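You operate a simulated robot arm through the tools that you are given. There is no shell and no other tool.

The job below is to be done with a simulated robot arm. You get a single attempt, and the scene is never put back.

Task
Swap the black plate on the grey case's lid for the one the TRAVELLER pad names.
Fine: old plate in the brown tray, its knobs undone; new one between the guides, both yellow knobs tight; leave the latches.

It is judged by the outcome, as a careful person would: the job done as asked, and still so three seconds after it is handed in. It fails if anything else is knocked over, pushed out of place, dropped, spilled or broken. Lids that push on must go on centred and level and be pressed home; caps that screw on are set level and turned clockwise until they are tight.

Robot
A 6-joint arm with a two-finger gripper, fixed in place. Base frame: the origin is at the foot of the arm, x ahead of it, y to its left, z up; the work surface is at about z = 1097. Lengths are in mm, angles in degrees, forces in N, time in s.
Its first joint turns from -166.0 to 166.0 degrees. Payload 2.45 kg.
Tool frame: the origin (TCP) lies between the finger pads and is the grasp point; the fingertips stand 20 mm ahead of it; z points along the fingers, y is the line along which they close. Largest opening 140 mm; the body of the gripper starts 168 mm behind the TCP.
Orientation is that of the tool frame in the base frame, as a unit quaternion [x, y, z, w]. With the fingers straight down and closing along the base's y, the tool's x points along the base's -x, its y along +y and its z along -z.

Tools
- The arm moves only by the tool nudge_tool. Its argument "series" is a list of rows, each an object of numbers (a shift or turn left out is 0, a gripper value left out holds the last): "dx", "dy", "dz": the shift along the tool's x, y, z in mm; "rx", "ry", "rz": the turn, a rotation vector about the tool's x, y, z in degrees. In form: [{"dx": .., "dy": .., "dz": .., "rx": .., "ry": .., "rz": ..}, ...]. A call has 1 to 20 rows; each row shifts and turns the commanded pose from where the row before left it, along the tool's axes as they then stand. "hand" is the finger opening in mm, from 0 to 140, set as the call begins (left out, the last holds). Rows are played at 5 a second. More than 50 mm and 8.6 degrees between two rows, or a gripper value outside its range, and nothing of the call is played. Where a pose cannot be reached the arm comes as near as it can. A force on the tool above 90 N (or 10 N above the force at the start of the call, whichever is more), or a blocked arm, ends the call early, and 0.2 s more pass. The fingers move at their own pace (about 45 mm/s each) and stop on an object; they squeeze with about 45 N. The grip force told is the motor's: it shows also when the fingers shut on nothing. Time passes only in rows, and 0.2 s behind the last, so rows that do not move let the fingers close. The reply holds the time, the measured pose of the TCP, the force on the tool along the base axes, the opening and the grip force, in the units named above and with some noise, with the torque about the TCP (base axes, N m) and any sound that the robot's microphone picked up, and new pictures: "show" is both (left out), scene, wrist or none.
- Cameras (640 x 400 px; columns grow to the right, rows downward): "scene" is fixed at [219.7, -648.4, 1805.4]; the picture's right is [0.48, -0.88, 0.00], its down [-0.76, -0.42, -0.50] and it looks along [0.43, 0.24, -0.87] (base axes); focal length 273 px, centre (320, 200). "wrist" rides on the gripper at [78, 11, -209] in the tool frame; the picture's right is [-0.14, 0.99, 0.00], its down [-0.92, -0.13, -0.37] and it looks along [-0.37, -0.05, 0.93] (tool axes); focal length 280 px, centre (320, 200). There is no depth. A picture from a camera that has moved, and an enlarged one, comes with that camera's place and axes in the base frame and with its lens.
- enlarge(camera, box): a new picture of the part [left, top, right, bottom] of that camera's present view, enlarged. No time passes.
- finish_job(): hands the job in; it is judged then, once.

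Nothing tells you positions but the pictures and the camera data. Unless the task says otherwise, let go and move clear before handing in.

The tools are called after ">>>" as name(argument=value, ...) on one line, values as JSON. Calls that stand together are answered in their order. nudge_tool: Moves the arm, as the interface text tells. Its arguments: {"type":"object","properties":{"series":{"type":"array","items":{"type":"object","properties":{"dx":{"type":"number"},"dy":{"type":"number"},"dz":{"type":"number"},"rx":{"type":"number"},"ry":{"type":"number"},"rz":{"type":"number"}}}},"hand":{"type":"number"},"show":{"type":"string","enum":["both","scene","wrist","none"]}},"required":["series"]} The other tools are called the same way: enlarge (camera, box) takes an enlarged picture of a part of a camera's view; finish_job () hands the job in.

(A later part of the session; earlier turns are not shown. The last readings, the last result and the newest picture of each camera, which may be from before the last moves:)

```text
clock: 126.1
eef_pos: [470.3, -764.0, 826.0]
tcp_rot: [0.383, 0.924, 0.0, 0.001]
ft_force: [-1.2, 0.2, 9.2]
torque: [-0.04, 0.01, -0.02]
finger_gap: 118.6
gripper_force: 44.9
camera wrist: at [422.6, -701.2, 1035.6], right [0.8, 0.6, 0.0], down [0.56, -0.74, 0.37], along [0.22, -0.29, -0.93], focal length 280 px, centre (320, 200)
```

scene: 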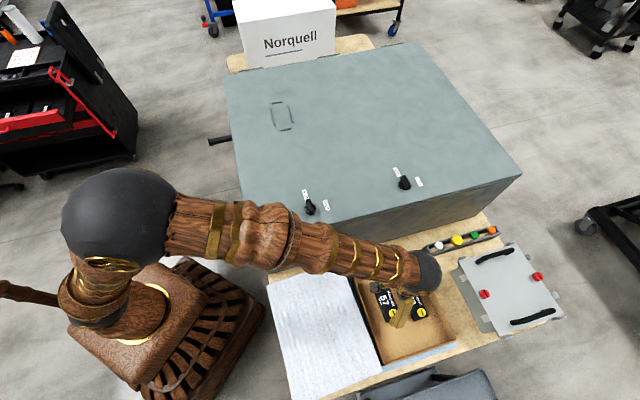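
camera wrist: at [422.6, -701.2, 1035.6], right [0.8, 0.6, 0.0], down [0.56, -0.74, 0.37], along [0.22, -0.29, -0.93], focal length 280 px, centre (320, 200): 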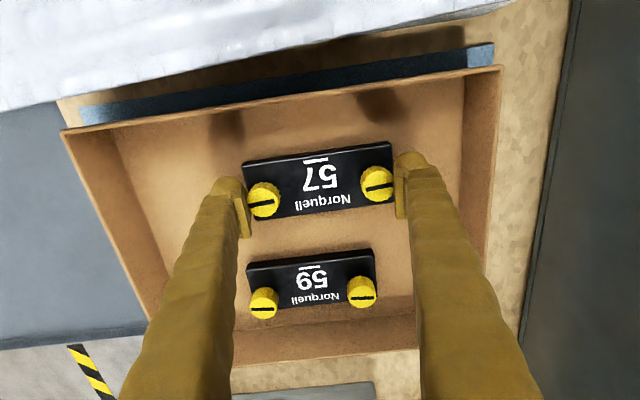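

Plate 57 has touched down in the tray (9 N). Releasing and rising.

>>> nudge_tool(hand=140, series=[{}, {}, {}, {"dz": -20}, {"dz": -30}, {"dz": -20}, {}], show="wrist")

>>> enlarge(camera="wrist", box=[200, 100, 440, 250])

```text
clock: 127.7
eef_pos: [470.4, -763.6, 896.4]
tcp_rot: [0.383, 0.924, 0.0, 0.001]
ft_force: [-0.1, 0.3, 0.3]
torque: [0.01, 0.03, -0.01]
finger_gap: 140.0
gripper_force: 0.1
camera wrist: at [421.9, -701.8, 1104.7], right [0.8, 0.6, 0.0], down [0.56, -0.74, 0.37], along [0.22, -0.29, -0.93], focal length 280 px, centre (320, 200)
```

wrist: 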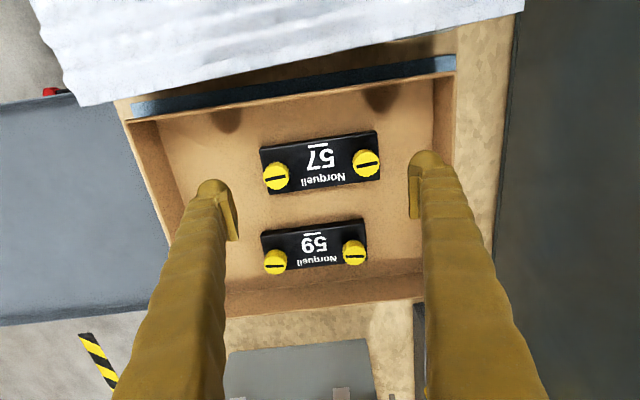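

```text
2.67 times, centred on (320, 175) of wrist
camera zoom: at [421.9, -701.8, 1104.7], right [0.8, 0.6, 0.0], down [0.56, -0.74, 0.37], along [0.22, -0.29, -0.93], focal length 748 px, centre (320, 267)
```

zoom: 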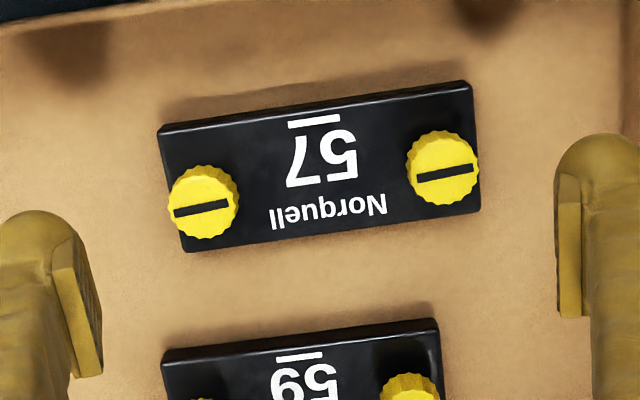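

Plate 57 lies flat in the tray. Now moving over plate 59 (about x 527, y -854).

>>> nudge_tool(series=[{"dx": -34.7, "dy": -7.7}, {"dx": -34.7, "dy": -7.7}, {"dx": -34.7, "dy": -7.7}, {}], show="both")

>>> enlarge(camera="wrist", box=[200, 80, 440, 230])

```text
clock: 128.7
eef_pos: [527.5, -853.9, 895.7]
tcp_rot: [0.383, 0.924, 0.0, 0.001]
ft_force: [0.6, 0.2, 0.6]
torque: [-0.01, 0.01, 0.0]
finger_gap: 139.9
gripper_force: 0.0
camera wrist: at [479.7, -792.5, 1104.7], right [0.8, 0.6, 0.0], down [0.56, -0.74, 0.37], along [0.22, -0.29, -0.93], focal length 280 px, centre (320, 200)
```

scene: 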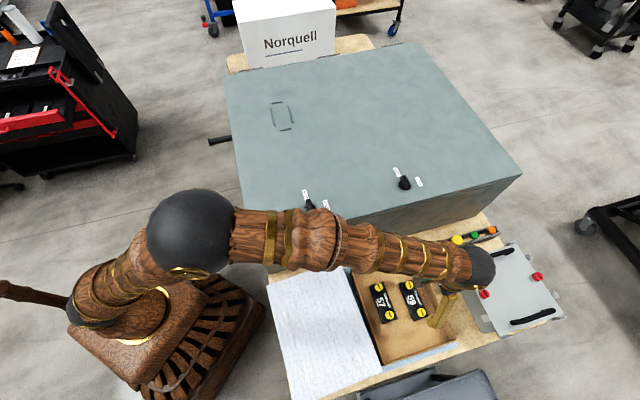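
wrist: 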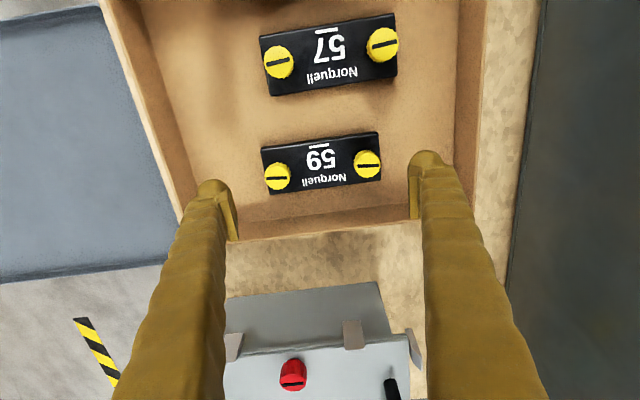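

```text
2.67 times, centred on (320, 155) of wrist
camera zoom: at [479.7, -792.5, 1104.7], right [0.8, 0.6, 0.0], down [0.56, -0.74, 0.37], along [0.22, -0.29, -0.93], focal length 748 px, centre (320, 320)
```

zoom: 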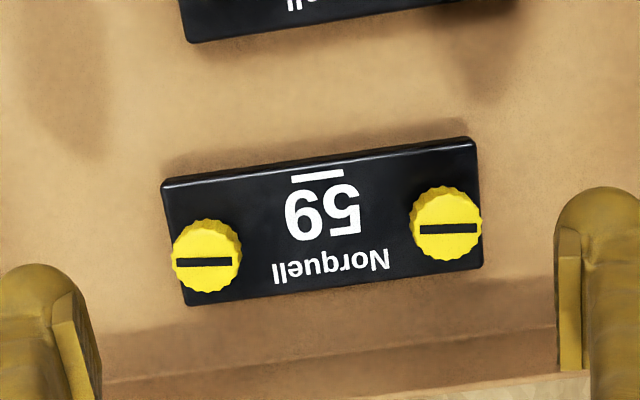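

Plate 59 sits at exactly the same place in the gripper's view as plate 57 did after release, so the same grip will reproduce. Descending 69.5 mm and closing on its knobs.

>>> nudge_tool(series=[{"dy": 0.6, "dz": 25}, {"dz": 20}, {"dz": 15}, {"dz": 9.5}, {}], show="wrist")

>>> enlarge(camera="wrist", box=[200, 100, 440, 250])

```text
clock: 129.9
eef_pos: [525.9, -853.6, 827.4]
tcp_rot: [0.384, 0.923, 0.0, 0.001]
ft_force: [-1.1, -0.1, 0.1]
torque: [-0.01, -0.01, 0.03]
finger_gap: 140.2
gripper_force: 0.1
camera wrist: at [480.2, -791.9, 1035.5], right [0.8, 0.6, 0.0], down [0.56, -0.74, 0.37], along [0.22, -0.29, -0.93], focal length 280 px, centre (320, 200)
```

wrist: 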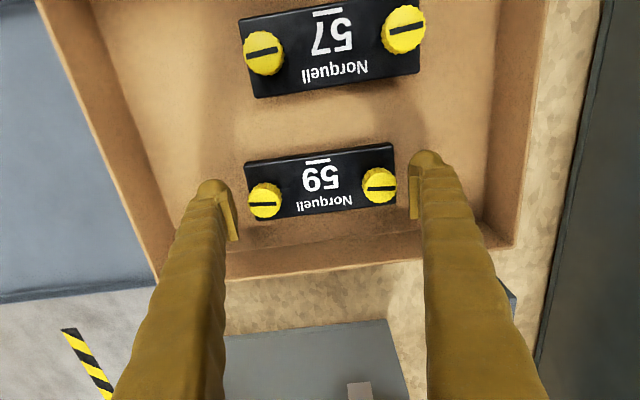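

```text
2.67 times, centred on (320, 175) of wrist
camera zoom: at [480.2, -791.9, 1035.5], right [0.8, 0.6, 0.0], down [0.56, -0.74, 0.37], along [0.22, -0.29, -0.93], focal length 748 px, centre (320, 267)
```

zoom: 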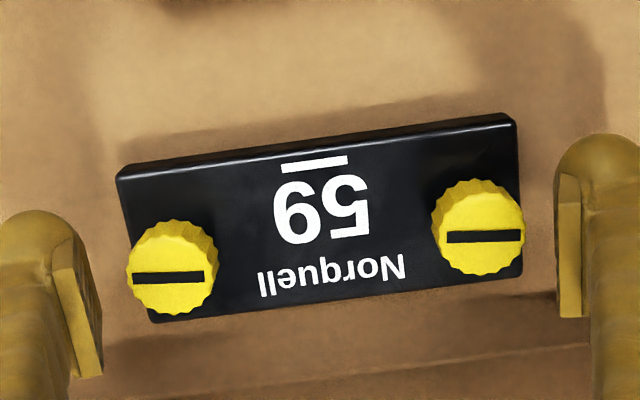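

>>> nudge_tool(series=[{"dy": 1.6}, {}], show="none")

>>> nudge_tool(hand=100, series=[{}, {}, {}, {}], show="wrist")

>>> enlarge(camera="wrist", box=[200, 100, 440, 250])

```text
clock: 130.5
eef_pos: [527.9, -853.5, 827.2]
tcp_rot: [0.383, 0.924, -0.001, 0.0]
ft_force: [0.5, -0.8, 0.1]
torque: [-0.02, -0.01, -0.05]
finger_gap: 139.7
gripper_force: 0.0
```

```text
clock: 131.5
eef_pos: [527.9, -852.6, 827.2]
tcp_rot: [0.384, 0.923, 0.0, 0.001]
ft_force: [-0.3, -0.4, 1.4]
torque: [0.03, 0.01, -0.09]
finger_gap: 118.4
gripper_force: 44.7
camera wrist: at [481.1, -790.7, 1035.7], right [0.8, 0.6, 0.0], down [0.56, -0.74, 0.37], along [0.22, -0.29, -0.93], focal length 280 px, centre (320, 200)
```

wrist: 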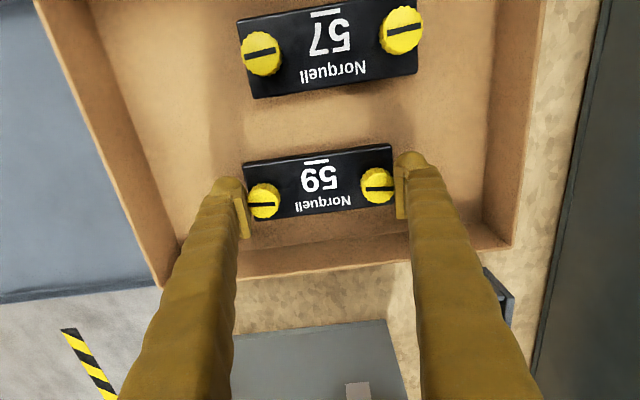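

```text
2.67 times, centred on (320, 175) of wrist
camera zoom: at [481.1, -790.7, 1035.7], right [0.8, 0.6, 0.0], down [0.56, -0.74, 0.37], along [0.22, -0.29, -0.93], focal length 748 px, centre (320, 267)
```

zoom: 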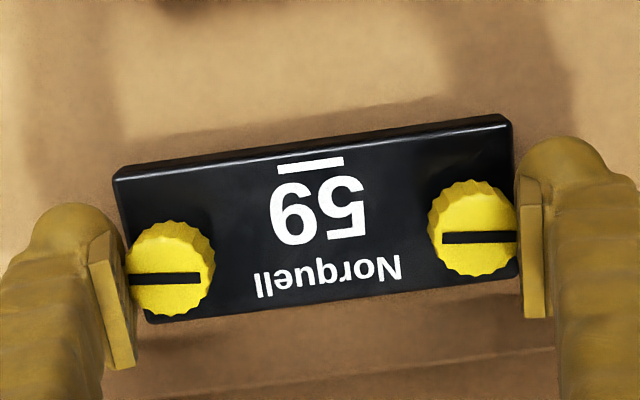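

Plate 59 is gripped (gap 118.4, 45 N), nearly identical to how 57 was held (about 1 mm and under 1° different, which I'll correct). Lifting it out.

>>> nudge_tool(series=[{"dz": -6}, {"dz": -20}, {"dz": -40}, {"dz": -40}, {"dz": -40}, {"dz": -40}, {"dz": -40}, {"dz": -40}, {"dz": -40}, {"dz": -40}, {"dz": -40}, {}], show="both")

```text
clock: 134.1
eef_pos: [527.1, -853.4, 1215.7]
tcp_rot: [0.384, 0.923, -0.001, 0.0]
ft_force: [0.3, 0.4, -1.8]
torque: [0.01, 0.0, -0.01]
finger_gap: 118.2
gripper_force: 44.4
camera wrist: at [480.8, -790.3, 1424.1], right [0.8, 0.6, 0.0], down [0.56, -0.74, 0.37], along [0.22, -0.29, -0.93], focal length 280 px, centre (320, 200)
```

scene: 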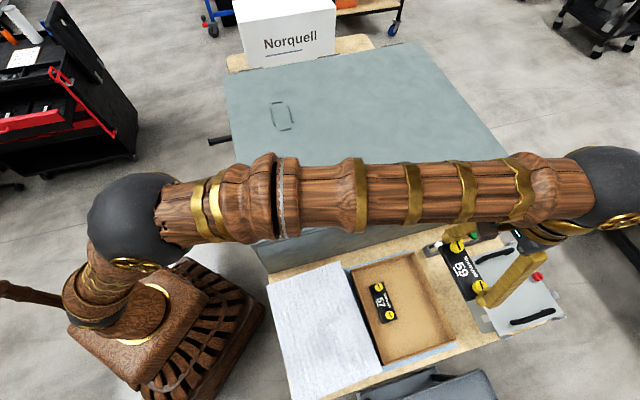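
wrist: 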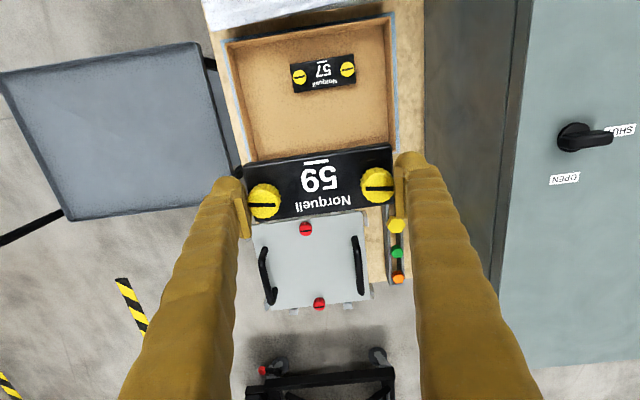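

Lifted clear. Carrying plate 59 back along the reversed path to the spot over the guides.

>>> nudge_tool(series=[{"dz": -15}, {"dx": 17.6625, "dy": 43.11875}, {"dx": 17.6625, "dy": 43.11875}, {"dx": 17.6625, "dy": 43.11875}, {"dx": 17.6625, "dy": 43.11875}, {"dx": 17.6625, "dy": 43.11875}, {"dx": 17.6625, "dy": 43.11875}, {"dx": 17.6625, "dy": 43.11875}, {"dx": 17.6625, "dy": 43.11875}, {"dx": 17.6625, "dy": 43.11875}, {"dx": 17.6625, "dy": 43.11875}, {"dx": 17.6625, "dy": 43.11875}, {"dx": 17.6625, "dy": 43.11875}, {"dx": 17.6625, "dy": 43.11875}, {"dx": 17.6625, "dy": 43.11875}, {"dx": 17.6625, "dy": 43.11875}, {"dx": 17.6625, "dy": 43.11875}, {"dz": 15}, {}], show="both")

>>> enlarge(camera="wrist", box=[200, 100, 440, 250])

```text
clock: 138.1
eef_pos: [817.5, -167.2, 1212.2]
tcp_rot: [0.384, 0.923, 0.0, 0.0]
ft_force: [0.2, -1.1, -1.1]
torque: [-0.01, -0.01, 0.0]
finger_gap: 118.0
gripper_force: 44.3
camera wrist: at [770.7, -103.9, 1420.8], right [0.8, 0.6, 0.0], down [0.56, -0.74, 0.37], along [0.22, -0.29, -0.93], focal length 280 px, centre (320, 200)
```

scene: 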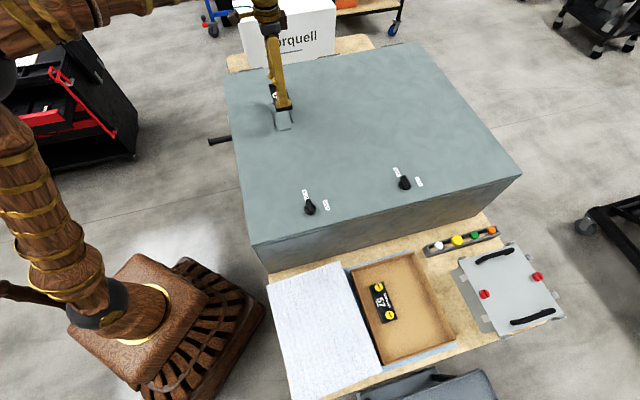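
wrist: 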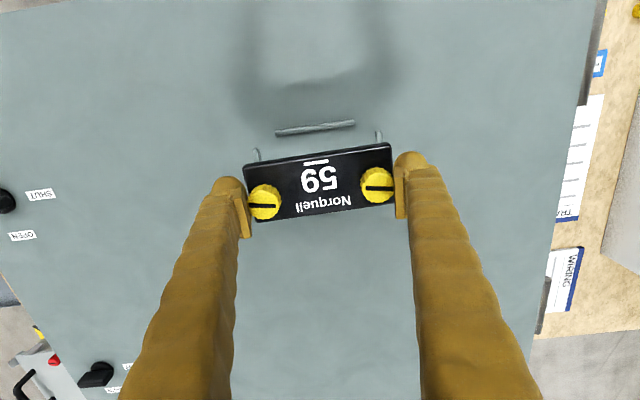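

```text
2.67 times, centred on (320, 175) of wrist
camera zoom: at [770.7, -103.9, 1420.8], right [0.8, 0.6, 0.0], down [0.56, -0.74, 0.37], along [0.22, -0.29, -0.93], focal length 748 px, centre (320, 267)
```

zoom: 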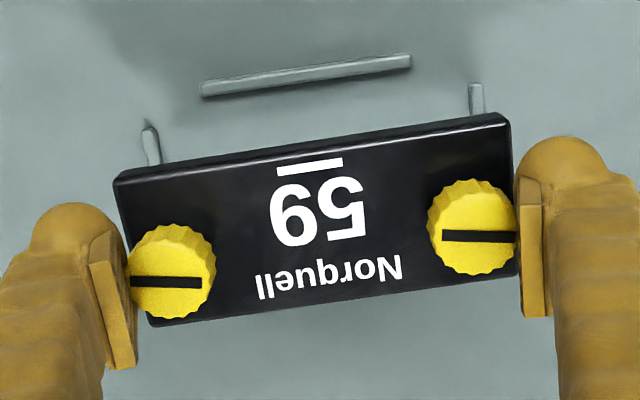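

Over the guides again. I'll take repeat pose readings to average out noise before lining up.

>>> nudge_tool(series=[{}], show="none")

>>> nudge_tool(series=[{}], show="none")

>>> nudge_tool(series=[{}], show="none")

>>> nudge_tool(series=[{}], show="none")

```text
clock: 138.5
eef_pos: [818.4, -167.1, 1213.2]
tcp_rot: [0.384, 0.924, 0.0, 0.0]
ft_force: [0.1, -0.1, -1.0]
torque: [-0.02, 0.0, -0.03]
finger_gap: 118.2
gripper_force: 44.9
```

```text
clock: 138.9
eef_pos: [817.6, -166.5, 1212.4]
tcp_rot: [0.383, 0.924, 0.0, 0.001]
ft_force: [0.2, 0.4, -1.7]
torque: [0.01, 0.0, -0.02]
finger_gap: 118.0
gripper_force: 45.1
```

```text
clock: 139.3
eef_pos: [818.2, -165.8, 1212.8]
tcp_rot: [0.383, 0.924, 0.0, 0.001]
ft_force: [0.8, -0.5, -1.4]
torque: [0.0, 0.0, -0.04]
finger_gap: 118.2
gripper_force: 45.5
```

```text
clock: 139.7
eef_pos: [818.6, -165.8, 1212.5]
tcp_rot: [0.383, 0.924, 0.0, 0.001]
ft_force: [-0.4, 0.0, -0.7]
torque: [-0.02, 0.0, 0.0]
finger_gap: 117.9
gripper_force: 45.0
```

Readings show I'm about 4 mm off the original pose. Correcting and lowering to about 8 mm above the seat for a visual check against the guides.

>>> nudge_tool(series=[{"dx": 4, "dy": 0.7}, {"dz": 20}, {"dz": 20}, {"dz": 18}, {"dz": 9}, {}], show="wrist")

>>> enlarge(camera="wrist", box=[200, 100, 440, 250])

>>> enlarge(camera="scene", box=[264, 95, 304, 135])

```text
clock: 141.1
eef_pos: [813.5, -162.4, 1146.9]
tcp_rot: [0.383, 0.924, 0.0, 0.001]
ft_force: [-0.4, -0.3, -1.7]
torque: [0.01, 0.0, 0.02]
finger_gap: 118.3
gripper_force: 45.5
camera wrist: at [766.5, -98.9, 1355.7], right [0.8, 0.6, 0.0], down [0.56, -0.74, 0.37], along [0.22, -0.29, -0.93], focal length 280 px, centre (320, 200)
```

wrist: 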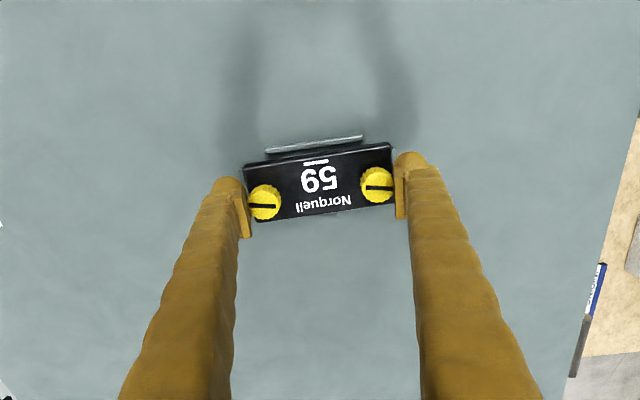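

```text
2.67 times, centred on (320, 175) of wrist
camera zoom: at [766.5, -98.9, 1355.7], right [0.8, 0.6, 0.0], down [0.56, -0.74, 0.37], along [0.22, -0.29, -0.93], focal length 748 px, centre (320, 267)
```

zoom: 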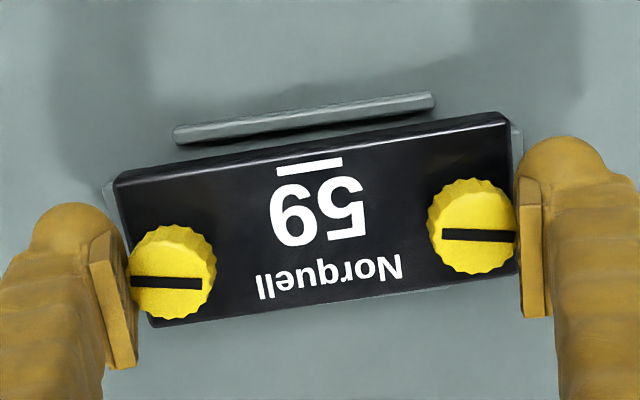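

```text
10.00 times, centred on (284, 115) of scene
camera zoom: at [219.7, -648.4, 1805.4], right [0.48, -0.88, 0.0], down [-0.76, -0.42, -0.5], along [0.43, 0.24, -0.87], focal length 2731 px, centre (680, 1050)
```

zoom: 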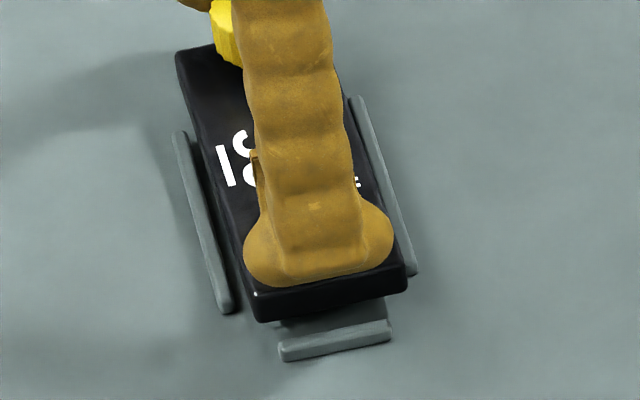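

Comparison shows the plate ~1.8 mm short in one direction. Correcting, then lowering gently into the guides.

>>> nudge_tool(series=[{"dx": -1.8, "dy": 0.4}, {"dz": 2}, {}], show="wrist")

>>> enlarge(camera="wrist", box=[200, 100, 440, 250])

>>> nudge_tool(series=[{"dz": 2}, {}], show="none")

>>> nudge_tool(series=[{"dz": 1.5}, {}], show="none")

```text
clock: 141.9
eef_pos: [815.7, -161.5, 1145.1]
tcp_rot: [0.384, 0.923, 0.0, 0.001]
ft_force: [-0.2, -0.8, -0.8]
torque: [-0.02, -0.01, 0.02]
finger_gap: 117.7
gripper_force: 45.0
camera wrist: at [768.1, -99.6, 1353.5], right [0.8, 0.6, 0.0], down [0.56, -0.74, 0.37], along [0.22, -0.29, -0.93], focal length 280 px, centre (320, 200)
```

wrist: 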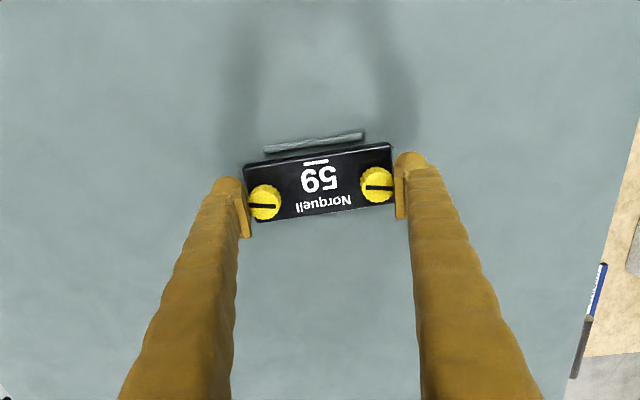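

```text
2.67 times, centred on (320, 175) of wrist
camera zoom: at [768.1, -99.6, 1353.5], right [0.8, 0.6, 0.0], down [0.56, -0.74, 0.37], along [0.22, -0.29, -0.93], focal length 748 px, centre (320, 267)
```

zoom: 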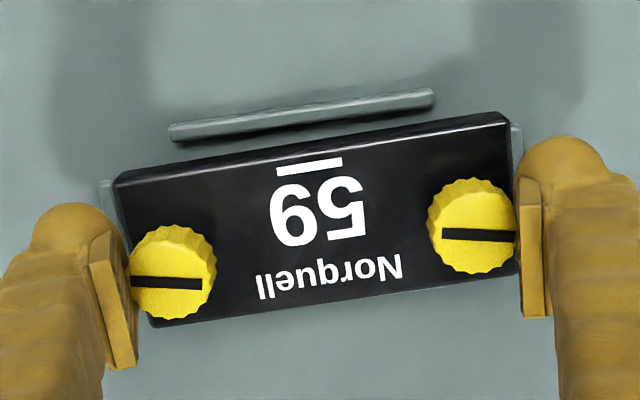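

```text
clock: 142.5
eef_pos: [814.9, -161.9, 1143.3]
tcp_rot: [0.383, 0.924, 0.0, 0.001]
ft_force: [-2.8, 4.1, 15.2]
torque: [-0.41, 0.0, -0.13]
finger_gap: 117.9
gripper_force: 45.2
```

```text
clock: 143.1
eef_pos: [815.9, -162.1, 1142.3]
tcp_rot: [0.383, 0.924, 0.001, 0.002]
ft_force: [-2.8, 8.3, 40.0]
torque: [-0.6, -0.57, -0.07]
finger_gap: 118.3
gripper_force: 44.9
```

The plate touched one side guide (on the far side, by the torque). I'll raise 4 mm, shift ~1.8 mm away from it, and lower again.

>>> nudge_tool(series=[{"dz": -4.5}, {"dx": 1.8}, {"dz": 2}, {}], show="none")

>>> nudge_tool(series=[{"dz": 1.5}, {}], show="none")

>>> nudge_tool(series=[{"dz": 1.5}, {}], show="wrist")

>>> enlarge(camera="wrist", box=[200, 100, 440, 250])

>>> enlarge(camera="scene", box=[264, 95, 304, 135])

```text
clock: 144.1
eef_pos: [814.8, -160.0, 1143.4]
tcp_rot: [0.383, 0.924, 0.0, 0.0]
ft_force: [-0.4, -1.3, -0.8]
torque: [-0.01, 0.01, 0.0]
finger_gap: 118.3
gripper_force: 45.9
```

```text
clock: 144.7
eef_pos: [813.5, -160.8, 1141.9]
tcp_rot: [0.383, 0.924, -0.001, 0.001]
ft_force: [-2.1, -1.7, -0.9]
torque: [-0.04, 0.0, -0.07]
finger_gap: 118.3
gripper_force: 45.4
```

```text
clock: 145.3
eef_pos: [814.7, -160.2, 1140.0]
tcp_rot: [0.384, 0.923, -0.001, 0.002]
ft_force: [-1.5, -2.6, 0.9]
torque: [-0.08, 0.0, -0.11]
finger_gap: 118.1
gripper_force: 44.7
camera wrist: at [767.2, -98.3, 1349.1], right [0.8, 0.6, 0.0], down [0.56, -0.74, 0.37], along [0.22, -0.29, -0.93], focal length 280 px, centre (320, 200)
```

wrist: 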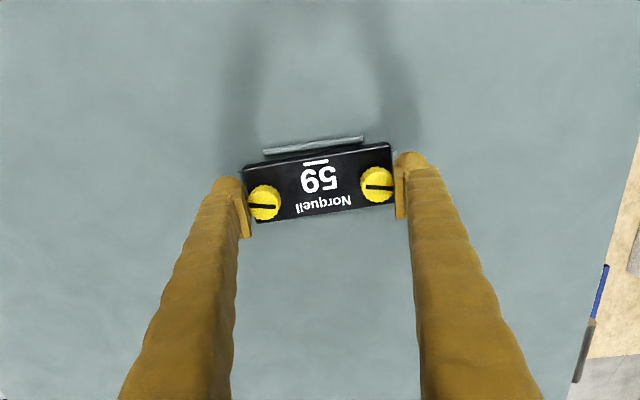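

```text
2.67 times, centred on (320, 175) of wrist
camera zoom: at [767.2, -98.3, 1349.1], right [0.8, 0.6, 0.0], down [0.56, -0.74, 0.37], along [0.22, -0.29, -0.93], focal length 748 px, centre (320, 267)
```

zoom: 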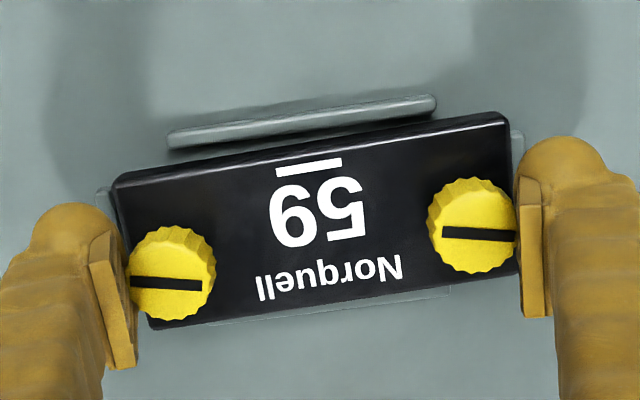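

```text
10.00 times, centred on (284, 115) of scene
camera zoom: at [219.7, -648.4, 1805.4], right [0.48, -0.88, 0.0], down [-0.76, -0.42, -0.5], along [0.43, 0.24, -0.87], focal length 2731 px, centre (680, 1050)
```

zoom: 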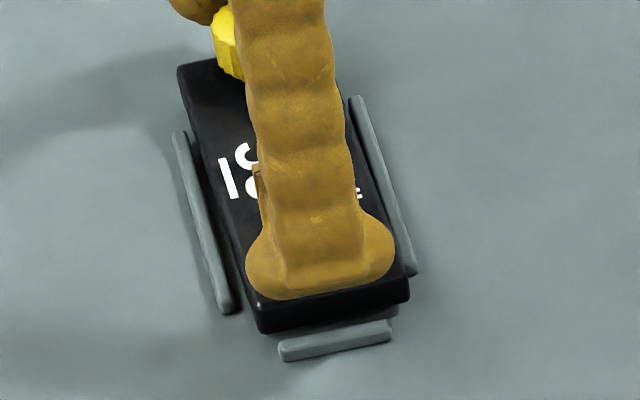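

It's now going down between the guides with no resistance. Continuing in small steps.

>>> nudge_tool(series=[{"dy": -0.3, "dz": 1.5}, {}], show="none")

>>> nudge_tool(series=[{"dz": 1.5}, {}], show="none")

>>> nudge_tool(series=[{"dz": 1}, {}], show="none")

>>> nudge_tool(series=[{"dz": 1}, {}], show="wrist")

```text
clock: 145.9
eef_pos: [815.9, -160.5, 1138.1]
tcp_rot: [0.385, 0.923, 0.0, 0.0]
ft_force: [-4.1, -4.4, 0.2]
torque: [-0.13, 0.05, -0.12]
finger_gap: 118.0
gripper_force: 45.3
```

```text
clock: 146.5
eef_pos: [815.5, -160.9, 1137.0]
tcp_rot: [0.384, 0.923, -0.001, 0.001]
ft_force: [-6.3, -6.0, 3.1]
torque: [0.04, 0.04, -0.2]
finger_gap: 118.0
gripper_force: 45.4
```

```text
clock: 147.1
eef_pos: [815.0, -161.2, 1135.1]
tcp_rot: [0.384, 0.923, 0.0, 0.002]
ft_force: [-3.8, -10.2, 12.3]
torque: [0.42, -0.25, -0.42]
finger_gap: 118.1
gripper_force: 45.3
```

```text
clock: 147.7
eef_pos: [813.8, -159.9, 1135.5]
tcp_rot: [0.384, 0.923, 0.0, 0.001]
ft_force: [-3.9, -3.7, 27.9]
torque: [0.93, -0.02, -0.18]
finger_gap: 118.2
gripper_force: 45.5
camera wrist: at [767.2, -98.8, 1344.7], right [0.8, 0.6, 0.0], down [0.56, -0.74, 0.37], along [0.22, -0.29, -0.93], focal length 280 px, centre (320, 200)
```

wrist: 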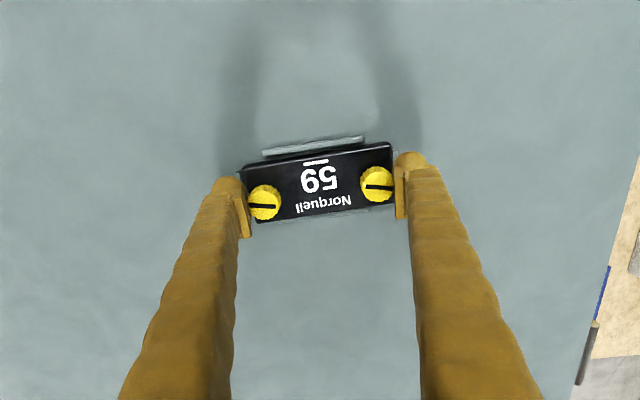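

Contact at the expected seating height (28 N). Releasing and backing up to check the seating.

>>> nudge_tool(hand=140, series=[{"dz": -0.5}, {}, {}, {"dz": -20}, {"dz": -20}, {"dz": -20}, {}], show="wrist")

>>> enlarge(camera="wrist", box=[220, 90, 420, 215])

>>> enlarge(camera="scene", box=[264, 95, 304, 135])

```text
clock: 149.3
eef_pos: [812.6, -161.4, 1195.4]
tcp_rot: [0.384, 0.923, 0.0, 0.0]
ft_force: [-0.4, -0.4, 0.4]
torque: [0.01, 0.0, 0.01]
finger_gap: 139.9
gripper_force: 0.0
camera wrist: at [766.1, -98.1, 1404.6], right [0.8, 0.6, 0.0], down [0.56, -0.74, 0.37], along [0.22, -0.29, -0.93], focal length 280 px, centre (320, 200)
```

wrist: 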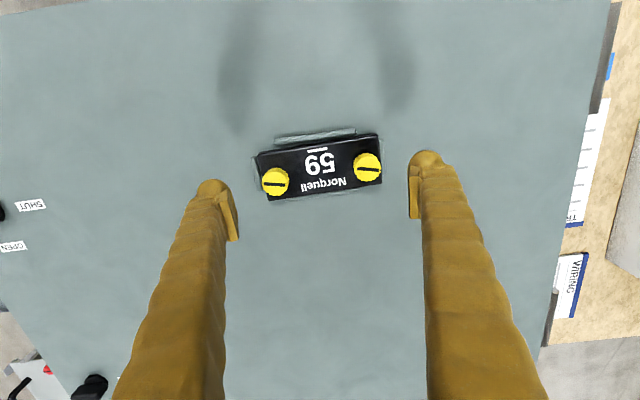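

```text
3.20 times, centred on (320, 152) of wrist
camera zoom: at [766.1, -98.1, 1404.6], right [0.8, 0.6, 0.0], down [0.56, -0.74, 0.37], along [0.22, -0.29, -0.93], focal length 897 px, centre (320, 352)
```

zoom: 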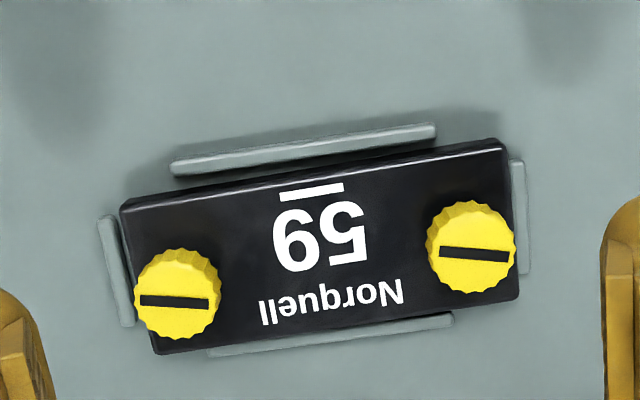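

```text
10.00 times, centred on (284, 115) of scene
camera zoom: at [219.7, -648.4, 1805.4], right [0.48, -0.88, 0.0], down [-0.76, -0.42, -0.5], along [0.43, 0.24, -0.87], focal length 2731 px, centre (680, 1050)
```

zoom: 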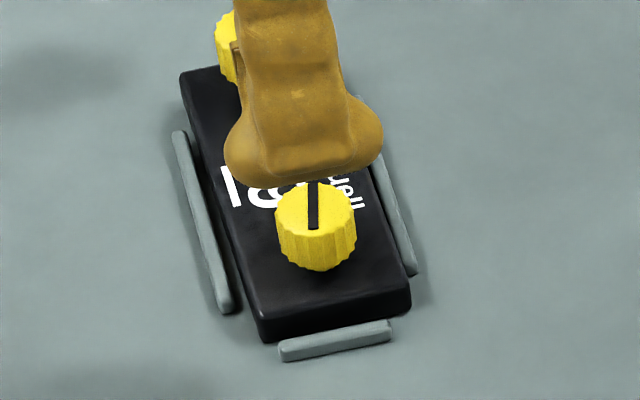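

Plate 59 sits flat between all four guides. Now tightening: I'll move over knob 1, wind the wrist to its counter-clockwise end, and then screw clockwise.

>>> nudge_tool(hand=60, series=[{"dx": -3, "dy": -45.6}, {"rz": -8}, {"rz": -8}, {"rz": -8}, {"rz": -8}, {"rz": -8}, {"rz": -8}, {"rz": -8}, {"rz": -8}, {"rz": -8}, {"rz": -8}, {"rz": -8}, {"rz": -8}, {"rz": -8}, {"rz": -8}, {"rz": -8}, {"rz": -8}, {"rz": -8}, {"rz": -8}, {"rz": -8}], show="none")

>>> nudge_tool(series=[{"rz": -8}, {"rz": -8}, {"rz": -8}, {"rz": -8}, {"rz": -8}, {"dz": 15}, {"dz": 10}, {}], show="wrist")

>>> enlarge(camera="wrist", box=[240, 120, 400, 220])

```text
clock: 153.5
eef_pos: [783.2, -196.7, 1195.7]
tcp_rot: [0.804, -0.595, 0.0, -0.001]
ft_force: [-0.2, -0.3, -0.9]
torque: [0.0, -0.01, 0.03]
finger_gap: 60.1
gripper_force: 0.0
```

```text
clock: 155.3
eef_pos: [784.6, -195.0, 1169.4]
tcp_rot: [0.959, -0.285, 0.001, 0.001]
ft_force: [-0.1, -0.1, 0.0]
torque: [0.01, 0.01, -0.05]
finger_gap: 59.6
gripper_force: 0.1
camera wrist: at [844.8, -248.3, 1379.4], right [-0.66, -0.76, 0.0], down [-0.7, 0.61, 0.37], along [-0.28, 0.24, -0.93], focal length 280 px, centre (320, 200)
```

wrist: 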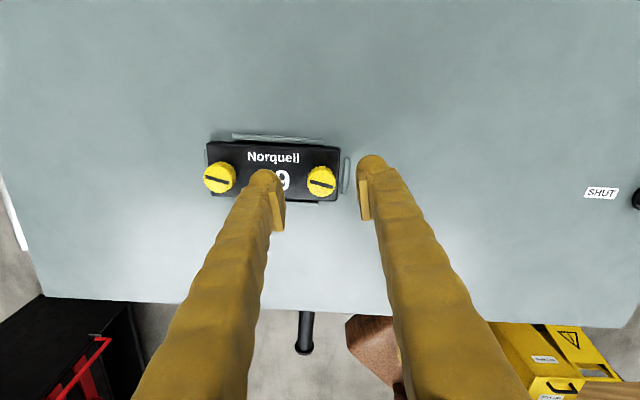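

```text
4.00 times, centred on (320, 170) of wrist
camera zoom: at [844.8, -248.3, 1379.4], right [-0.66, -0.76, 0.0], down [-0.7, 0.61, 0.37], along [-0.28, 0.24, -0.93], focal length 1122 px, centre (320, 320)
```

zoom: 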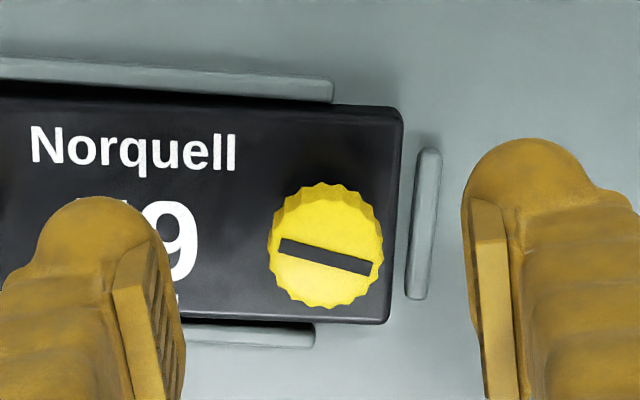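

>>> nudge_tool(series=[{"dx": -1.9, "dy": 1.1}, {"dz": 16}, {"dz": 15.4}, {}], show="none")

>>> nudge_tool(hand=34, series=[{}, {}, {}], show="wrist")

>>> enlarge(camera="wrist", box=[240, 120, 400, 220])

```text
clock: 156.3
eef_pos: [783.6, -196.2, 1139.4]
tcp_rot: [0.958, -0.285, 0.0, 0.001]
ft_force: [0.0, -0.1, 0.5]
torque: [0.01, -0.01, 0.01]
finger_gap: 60.3
gripper_force: 0.0
```

```text
clock: 157.1
eef_pos: [782.2, -197.0, 1139.8]
tcp_rot: [0.959, -0.284, 0.001, 0.0]
ft_force: [-0.7, -0.5, -0.1]
torque: [-0.01, -0.02, 0.0]
finger_gap: 33.9
gripper_force: 0.0
camera wrist: at [842.7, -249.3, 1348.1], right [-0.66, -0.75, 0.0], down [-0.7, 0.61, 0.37], along [-0.28, 0.24, -0.93], focal length 280 px, centre (320, 200)
```

wrist: 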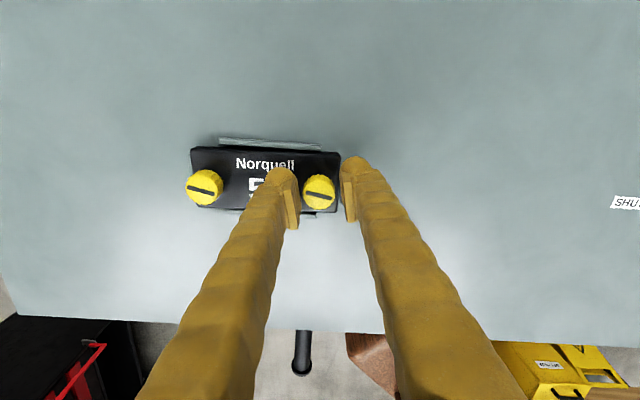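

```text
4.00 times, centred on (320, 170) of wrist
camera zoom: at [842.7, -249.3, 1348.1], right [-0.66, -0.75, 0.0], down [-0.7, 0.61, 0.37], along [-0.28, 0.24, -0.93], focal length 1122 px, centre (320, 320)
```

zoom: 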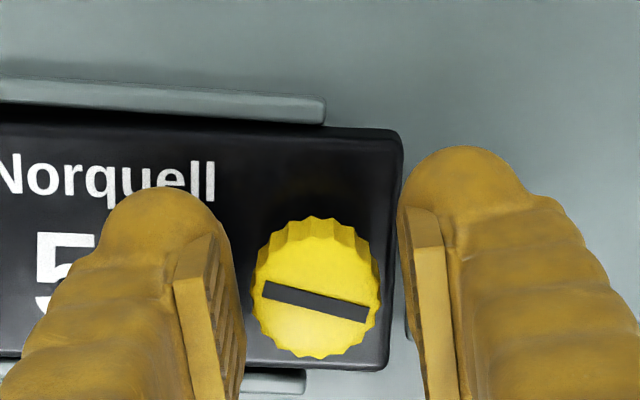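

Slight centring, then close and turn clockwise while following the knob down.

>>> nudge_tool(series=[{"dx": -1.0, "dy": -0.7, "dz": 0.5}, {}], show="none")

>>> nudge_tool(hand=0, series=[{}, {}, {}], show="none")

>>> nudge_tool(series=[{"rz": 7, "dz": 0.1}, {"rz": 7, "dz": 0.1}, {"rz": 7, "dz": 0.1}, {"rz": 7, "dz": 0.1}, {"rz": 7, "dz": 0.1}, {"rz": 7, "dz": 0.1}, {"rz": 7, "dz": 0.1}, {"rz": 7, "dz": 0.1}, {}], show="none")

>>> nudge_tool(series=[{"rz": 7, "dz": 0.1}, {"rz": 7, "dz": 0.1}, {"rz": 7, "dz": 0.1}, {"rz": 7, "dz": 0.1}, {"rz": 7, "dz": 0.1}, {"rz": 7, "dz": 0.1}, {"rz": 7, "dz": 0.1}, {"rz": 7, "dz": 0.1}, {}], show="wrist")

```text
clock: 157.7
eef_pos: [782.2, -194.6, 1138.0]
tcp_rot: [0.958, -0.286, 0.001, 0.0]
ft_force: [0.1, -0.2, -0.4]
torque: [-0.02, 0.0, 0.01]
finger_gap: 33.9
gripper_force: 0.0
```

```text
clock: 158.5
eef_pos: [781.8, -194.4, 1139.7]
tcp_rot: [0.958, -0.285, 0.001, 0.0]
ft_force: [-2.7, -1.5, -0.5]
torque: [0.0, 0.07, -0.01]
finger_gap: 23.8
gripper_force: 44.9
```

```text
clock: 160.5
eef_pos: [781.4, -196.3, 1138.2]
tcp_rot: [0.712, -0.702, 0.0, 0.0]
ft_force: [-30.4, -12.9, -1.5]
torque: [-0.47, 0.32, -0.01]
finger_gap: 22.8
gripper_force: 45.5
```

```text
clock: 162.5
eef_pos: [779.9, -194.9, 1136.9]
tcp_rot: [-0.3, 0.954, -0.001, 0.002]
ft_force: [-17.1, -13.8, 11.4]
torque: [-0.09, 0.09, -0.02]
finger_gap: 23.0
gripper_force: 45.1
camera wrist: at [711.2, -231.2, 1345.9], right [-0.45, 0.89, 0.0], down [0.83, 0.42, 0.37], along [0.33, 0.17, -0.93], focal length 280 px, centre (320, 200)
```

wrist: 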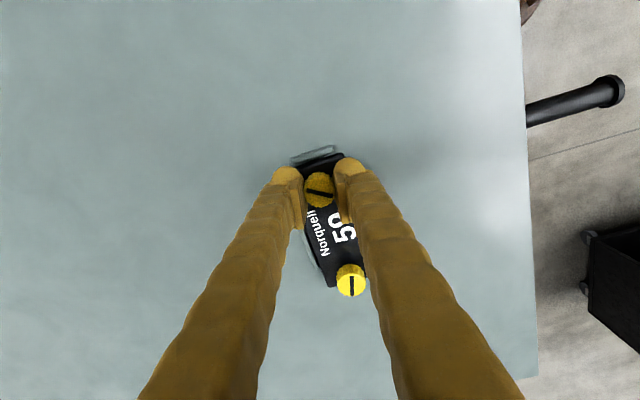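

Turned 112° so far. Relieving the side load and continuing clockwise.

>>> nudge_tool(series=[{"dx": 1.0}, {"rz": 7, "dz": 0.05}, {"rz": 7, "dz": 0.05}, {"rz": 7, "dz": 0.05}, {"rz": 7, "dz": 0.05}, {"rz": 7, "dz": 0.05}, {"rz": 7, "dz": 0.05}, {"rz": 7, "dz": 0.05}, {"rz": 7, "dz": 0.05}, {}], show="none")

>>> nudge_tool(series=[{"rz": 7, "dz": 0.1}, {"rz": 7, "dz": 0.1}, {"rz": 7, "dz": 0.1}, {"rz": 7, "dz": 0.1}, {"rz": 7, "dz": 0.1}, {"rz": 7, "dz": 0.1}, {"rz": 7, "dz": 0.1}, {"rz": 7, "dz": 0.1}, {}], show="none")

>>> nudge_tool(series=[{"rz": 7, "dz": 0.1}, {"rz": 7, "dz": 0.1}, {"rz": 7, "dz": 0.1}, {"rz": 7, "dz": 0.1}, {"rz": 7, "dz": 0.1}, {"rz": 7, "dz": 0.1}, {"rz": 7, "dz": 0.1}, {"rz": 7, "dz": 0.1}, {}], show="wrist")

>>> enlarge(camera="wrist", box=[220, 100, 460, 250])

```text
clock: 164.7
eef_pos: [780.8, -195.7, 1136.5]
tcp_rot: [0.183, 0.983, 0.001, 0.001]
ft_force: [15.1, -17.5, 16.6]
torque: [-0.21, -0.21, -0.03]
finger_gap: 22.8
gripper_force: 44.6
```

```text
clock: 166.7
eef_pos: [781.0, -194.1, 1135.6]
tcp_rot: [0.624, 0.782, 0.0, -0.001]
ft_force: [-22.8, -27.2, 9.2]
torque: [-0.13, 0.36, 0.03]
finger_gap: 23.8
gripper_force: 44.9
```

```text
clock: 168.7
eef_pos: [780.0, -195.4, 1134.7]
tcp_rot: [0.918, 0.397, 0.002, 0.001]
ft_force: [-10.7, -9.2, 3.2]
torque: [-0.06, 0.05, -0.05]
finger_gap: 23.6
gripper_force: 44.4
camera wrist: at [842.2, -146.3, 1343.9], right [0.63, -0.78, 0.0], down [-0.72, -0.58, 0.37], along [-0.29, -0.23, -0.93], focal length 280 px, centre (320, 200)
```

wrist: 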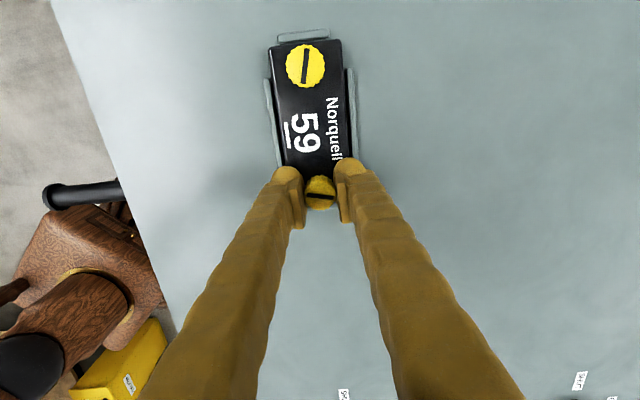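

```text
2.67 times, centred on (340, 175) of wrist
camera zoom: at [842.2, -146.3, 1343.9], right [0.63, -0.78, 0.0], down [-0.72, -0.58, 0.37], along [-0.29, -0.23, -0.93], focal length 748 px, centre (267, 267)
```

zoom: 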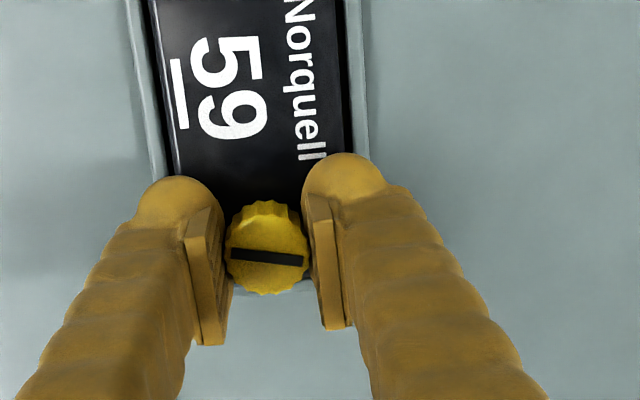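

Continuing the last part of this stroke.

>>> nudge_tool(series=[{"rz": 7, "dz": 0.1}, {"rz": 7, "dz": 0.1}, {"rz": 7, "dz": 0.1}, {"rz": 7, "dz": 0.1}, {"rz": 7, "dz": 0.1}, {"rz": 7, "dz": 0.1}, {}], show="wrist")

>>> enlarge(camera="wrist", box=[220, 100, 460, 250])

```text
clock: 170.3
eef_pos: [781.2, -195.4, 1135.2]
tcp_rot: [0.999, 0.042, 0.002, 0.0]
ft_force: [5.9, -9.8, 2.5]
torque: [-0.09, -0.38, -0.02]
finger_gap: 23.6
gripper_force: 45.8
camera wrist: at [859.8, -200.4, 1343.4], right [-0.05, -1.0, 0.0], down [-0.93, 0.05, 0.37], along [-0.37, 0.02, -0.93], focal length 280 px, centre (320, 200)
```

wrist: 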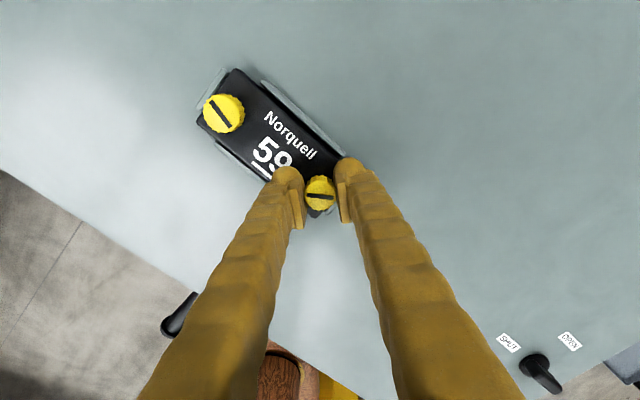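

```text
2.67 times, centred on (340, 175) of wrist
camera zoom: at [859.8, -200.4, 1343.4], right [-0.05, -1.0, 0.0], down [-0.93, 0.05, 0.37], along [-0.37, 0.02, -0.93], focal length 748 px, centre (267, 267)
```

zoom: 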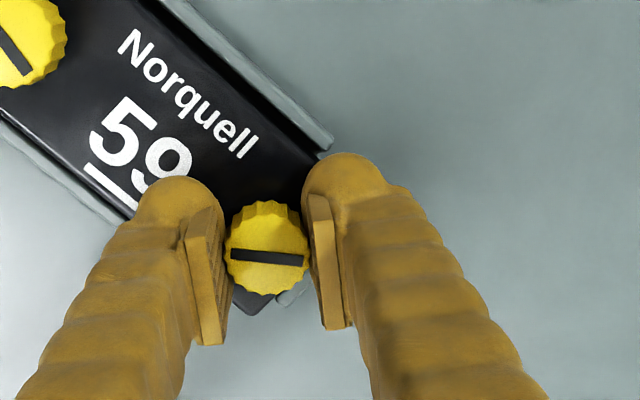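

Now releasing, rewinding 150°, and regripping to finish knob 1 until it's tight.

>>> nudge_tool(hand=60, series=[{}, {}, {}, {"dz": -25}, {"rz": -8}, {"rz": -8}, {"rz": -8}, {"rz": -8}, {"rz": -8}, {"rz": -8}, {"rz": -8}, {"rz": -8}, {"rz": -8}, {"rz": -8}, {"rz": -8}, {"rz": -8}, {"rz": -8}, {"rz": -8}, {"rz": -8}, {}], show="wrist")

>>> enlarge(camera="wrist", box=[240, 120, 400, 220])

```text
clock: 174.5
eef_pos: [780.9, -195.2, 1158.0]
tcp_rot: [0.462, 0.887, 0.0, 0.0]
ft_force: [0.7, 0.4, 0.9]
torque: [0.01, 0.04, 0.03]
finger_gap: 60.3
gripper_force: 0.0
camera wrist: at [745.2, -125.8, 1367.2], right [0.89, 0.46, 0.0], down [0.42, -0.83, 0.37], along [0.17, -0.33, -0.93], focal length 280 px, centre (320, 200)
```

wrist: 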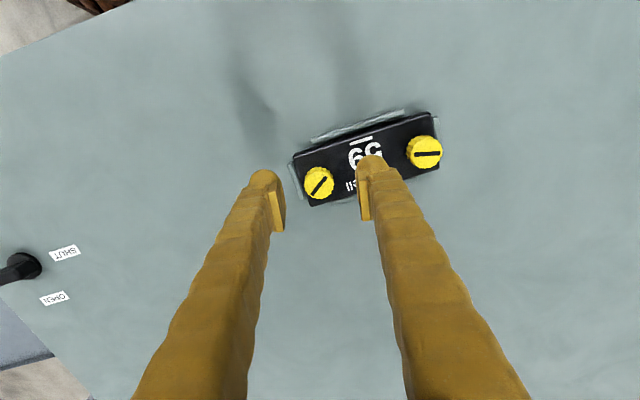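

```text
4.00 times, centred on (320, 170) of wrist
camera zoom: at [745.2, -125.8, 1367.2], right [0.89, 0.46, 0.0], down [0.42, -0.83, 0.37], along [0.17, -0.33, -0.93], focal length 1122 px, centre (320, 320)
```

zoom: 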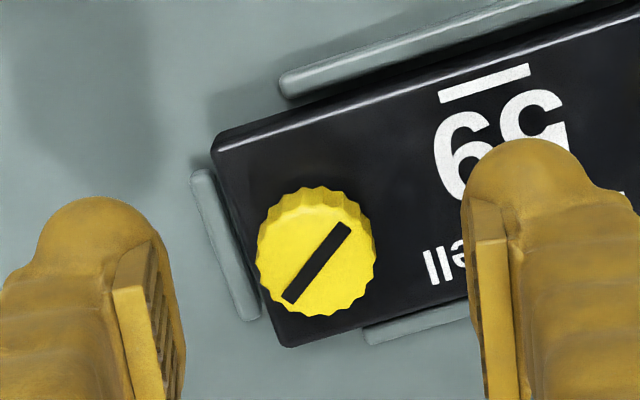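

>>> nudge_tool(series=[{"dx": -0.9, "dy": -0.7, "dz": 12}, {"dz": 12.5}, {}], show="none")

>>> nudge_tool(hand=0, series=[{}, {}, {}, {}], show="none")

>>> nudge_tool(series=[{"rz": 6}, {"rz": 6}, {"rz": 6}, {"rz": 6}, {}], show="none")

>>> nudge_tool(series=[{"rz": 6}, {"rz": 6}, {"rz": 6}, {"rz": 6}, {}], show="wrist")

```text
clock: 175.3
eef_pos: [781.2, -197.2, 1134.6]
tcp_rot: [0.462, 0.887, -0.001, 0.001]
ft_force: [-0.1, 0.1, -0.8]
torque: [-0.04, -0.03, -0.03]
finger_gap: 60.3
gripper_force: 0.1
```

```text
clock: 176.3
eef_pos: [779.9, -196.8, 1133.6]
tcp_rot: [0.463, 0.886, -0.001, -0.001]
ft_force: [-1.9, -1.8, 1.1]
torque: [-0.01, -0.01, 0.0]
finger_gap: 23.8
gripper_force: 39.9
```

```text
clock: 177.5
eef_pos: [780.8, -197.0, 1134.2]
tcp_rot: [0.637, 0.771, 0.0, 0.0]
ft_force: [-11.0, -13.2, -3.5]
torque: [-0.4, 0.1, 0.06]
finger_gap: 22.8
gripper_force: 44.7
```

```text
clock: 178.7
eef_pos: [780.7, -195.6, 1135.2]
tcp_rot: [0.784, 0.621, 0.0, 0.0]
ft_force: [-15.3, 3.1, -3.1]
torque: [0.04, 0.19, 0.17]
finger_gap: 23.4
gripper_force: 44.5
camera wrist: at [809.2, -123.1, 1343.4], right [0.93, -0.36, 0.0], down [-0.33, -0.87, 0.37], along [-0.13, -0.34, -0.93], focal length 280 px, centre (320, 200)
```

wrist: 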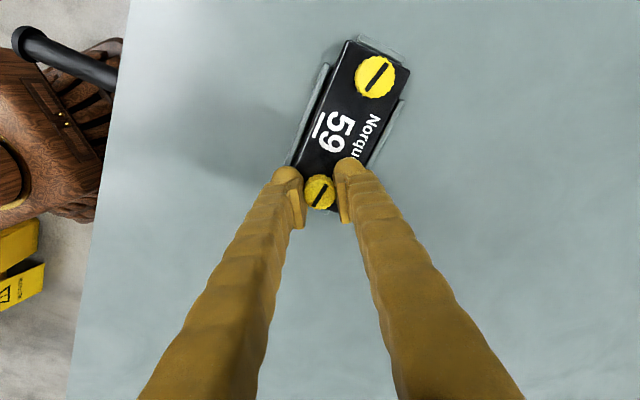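

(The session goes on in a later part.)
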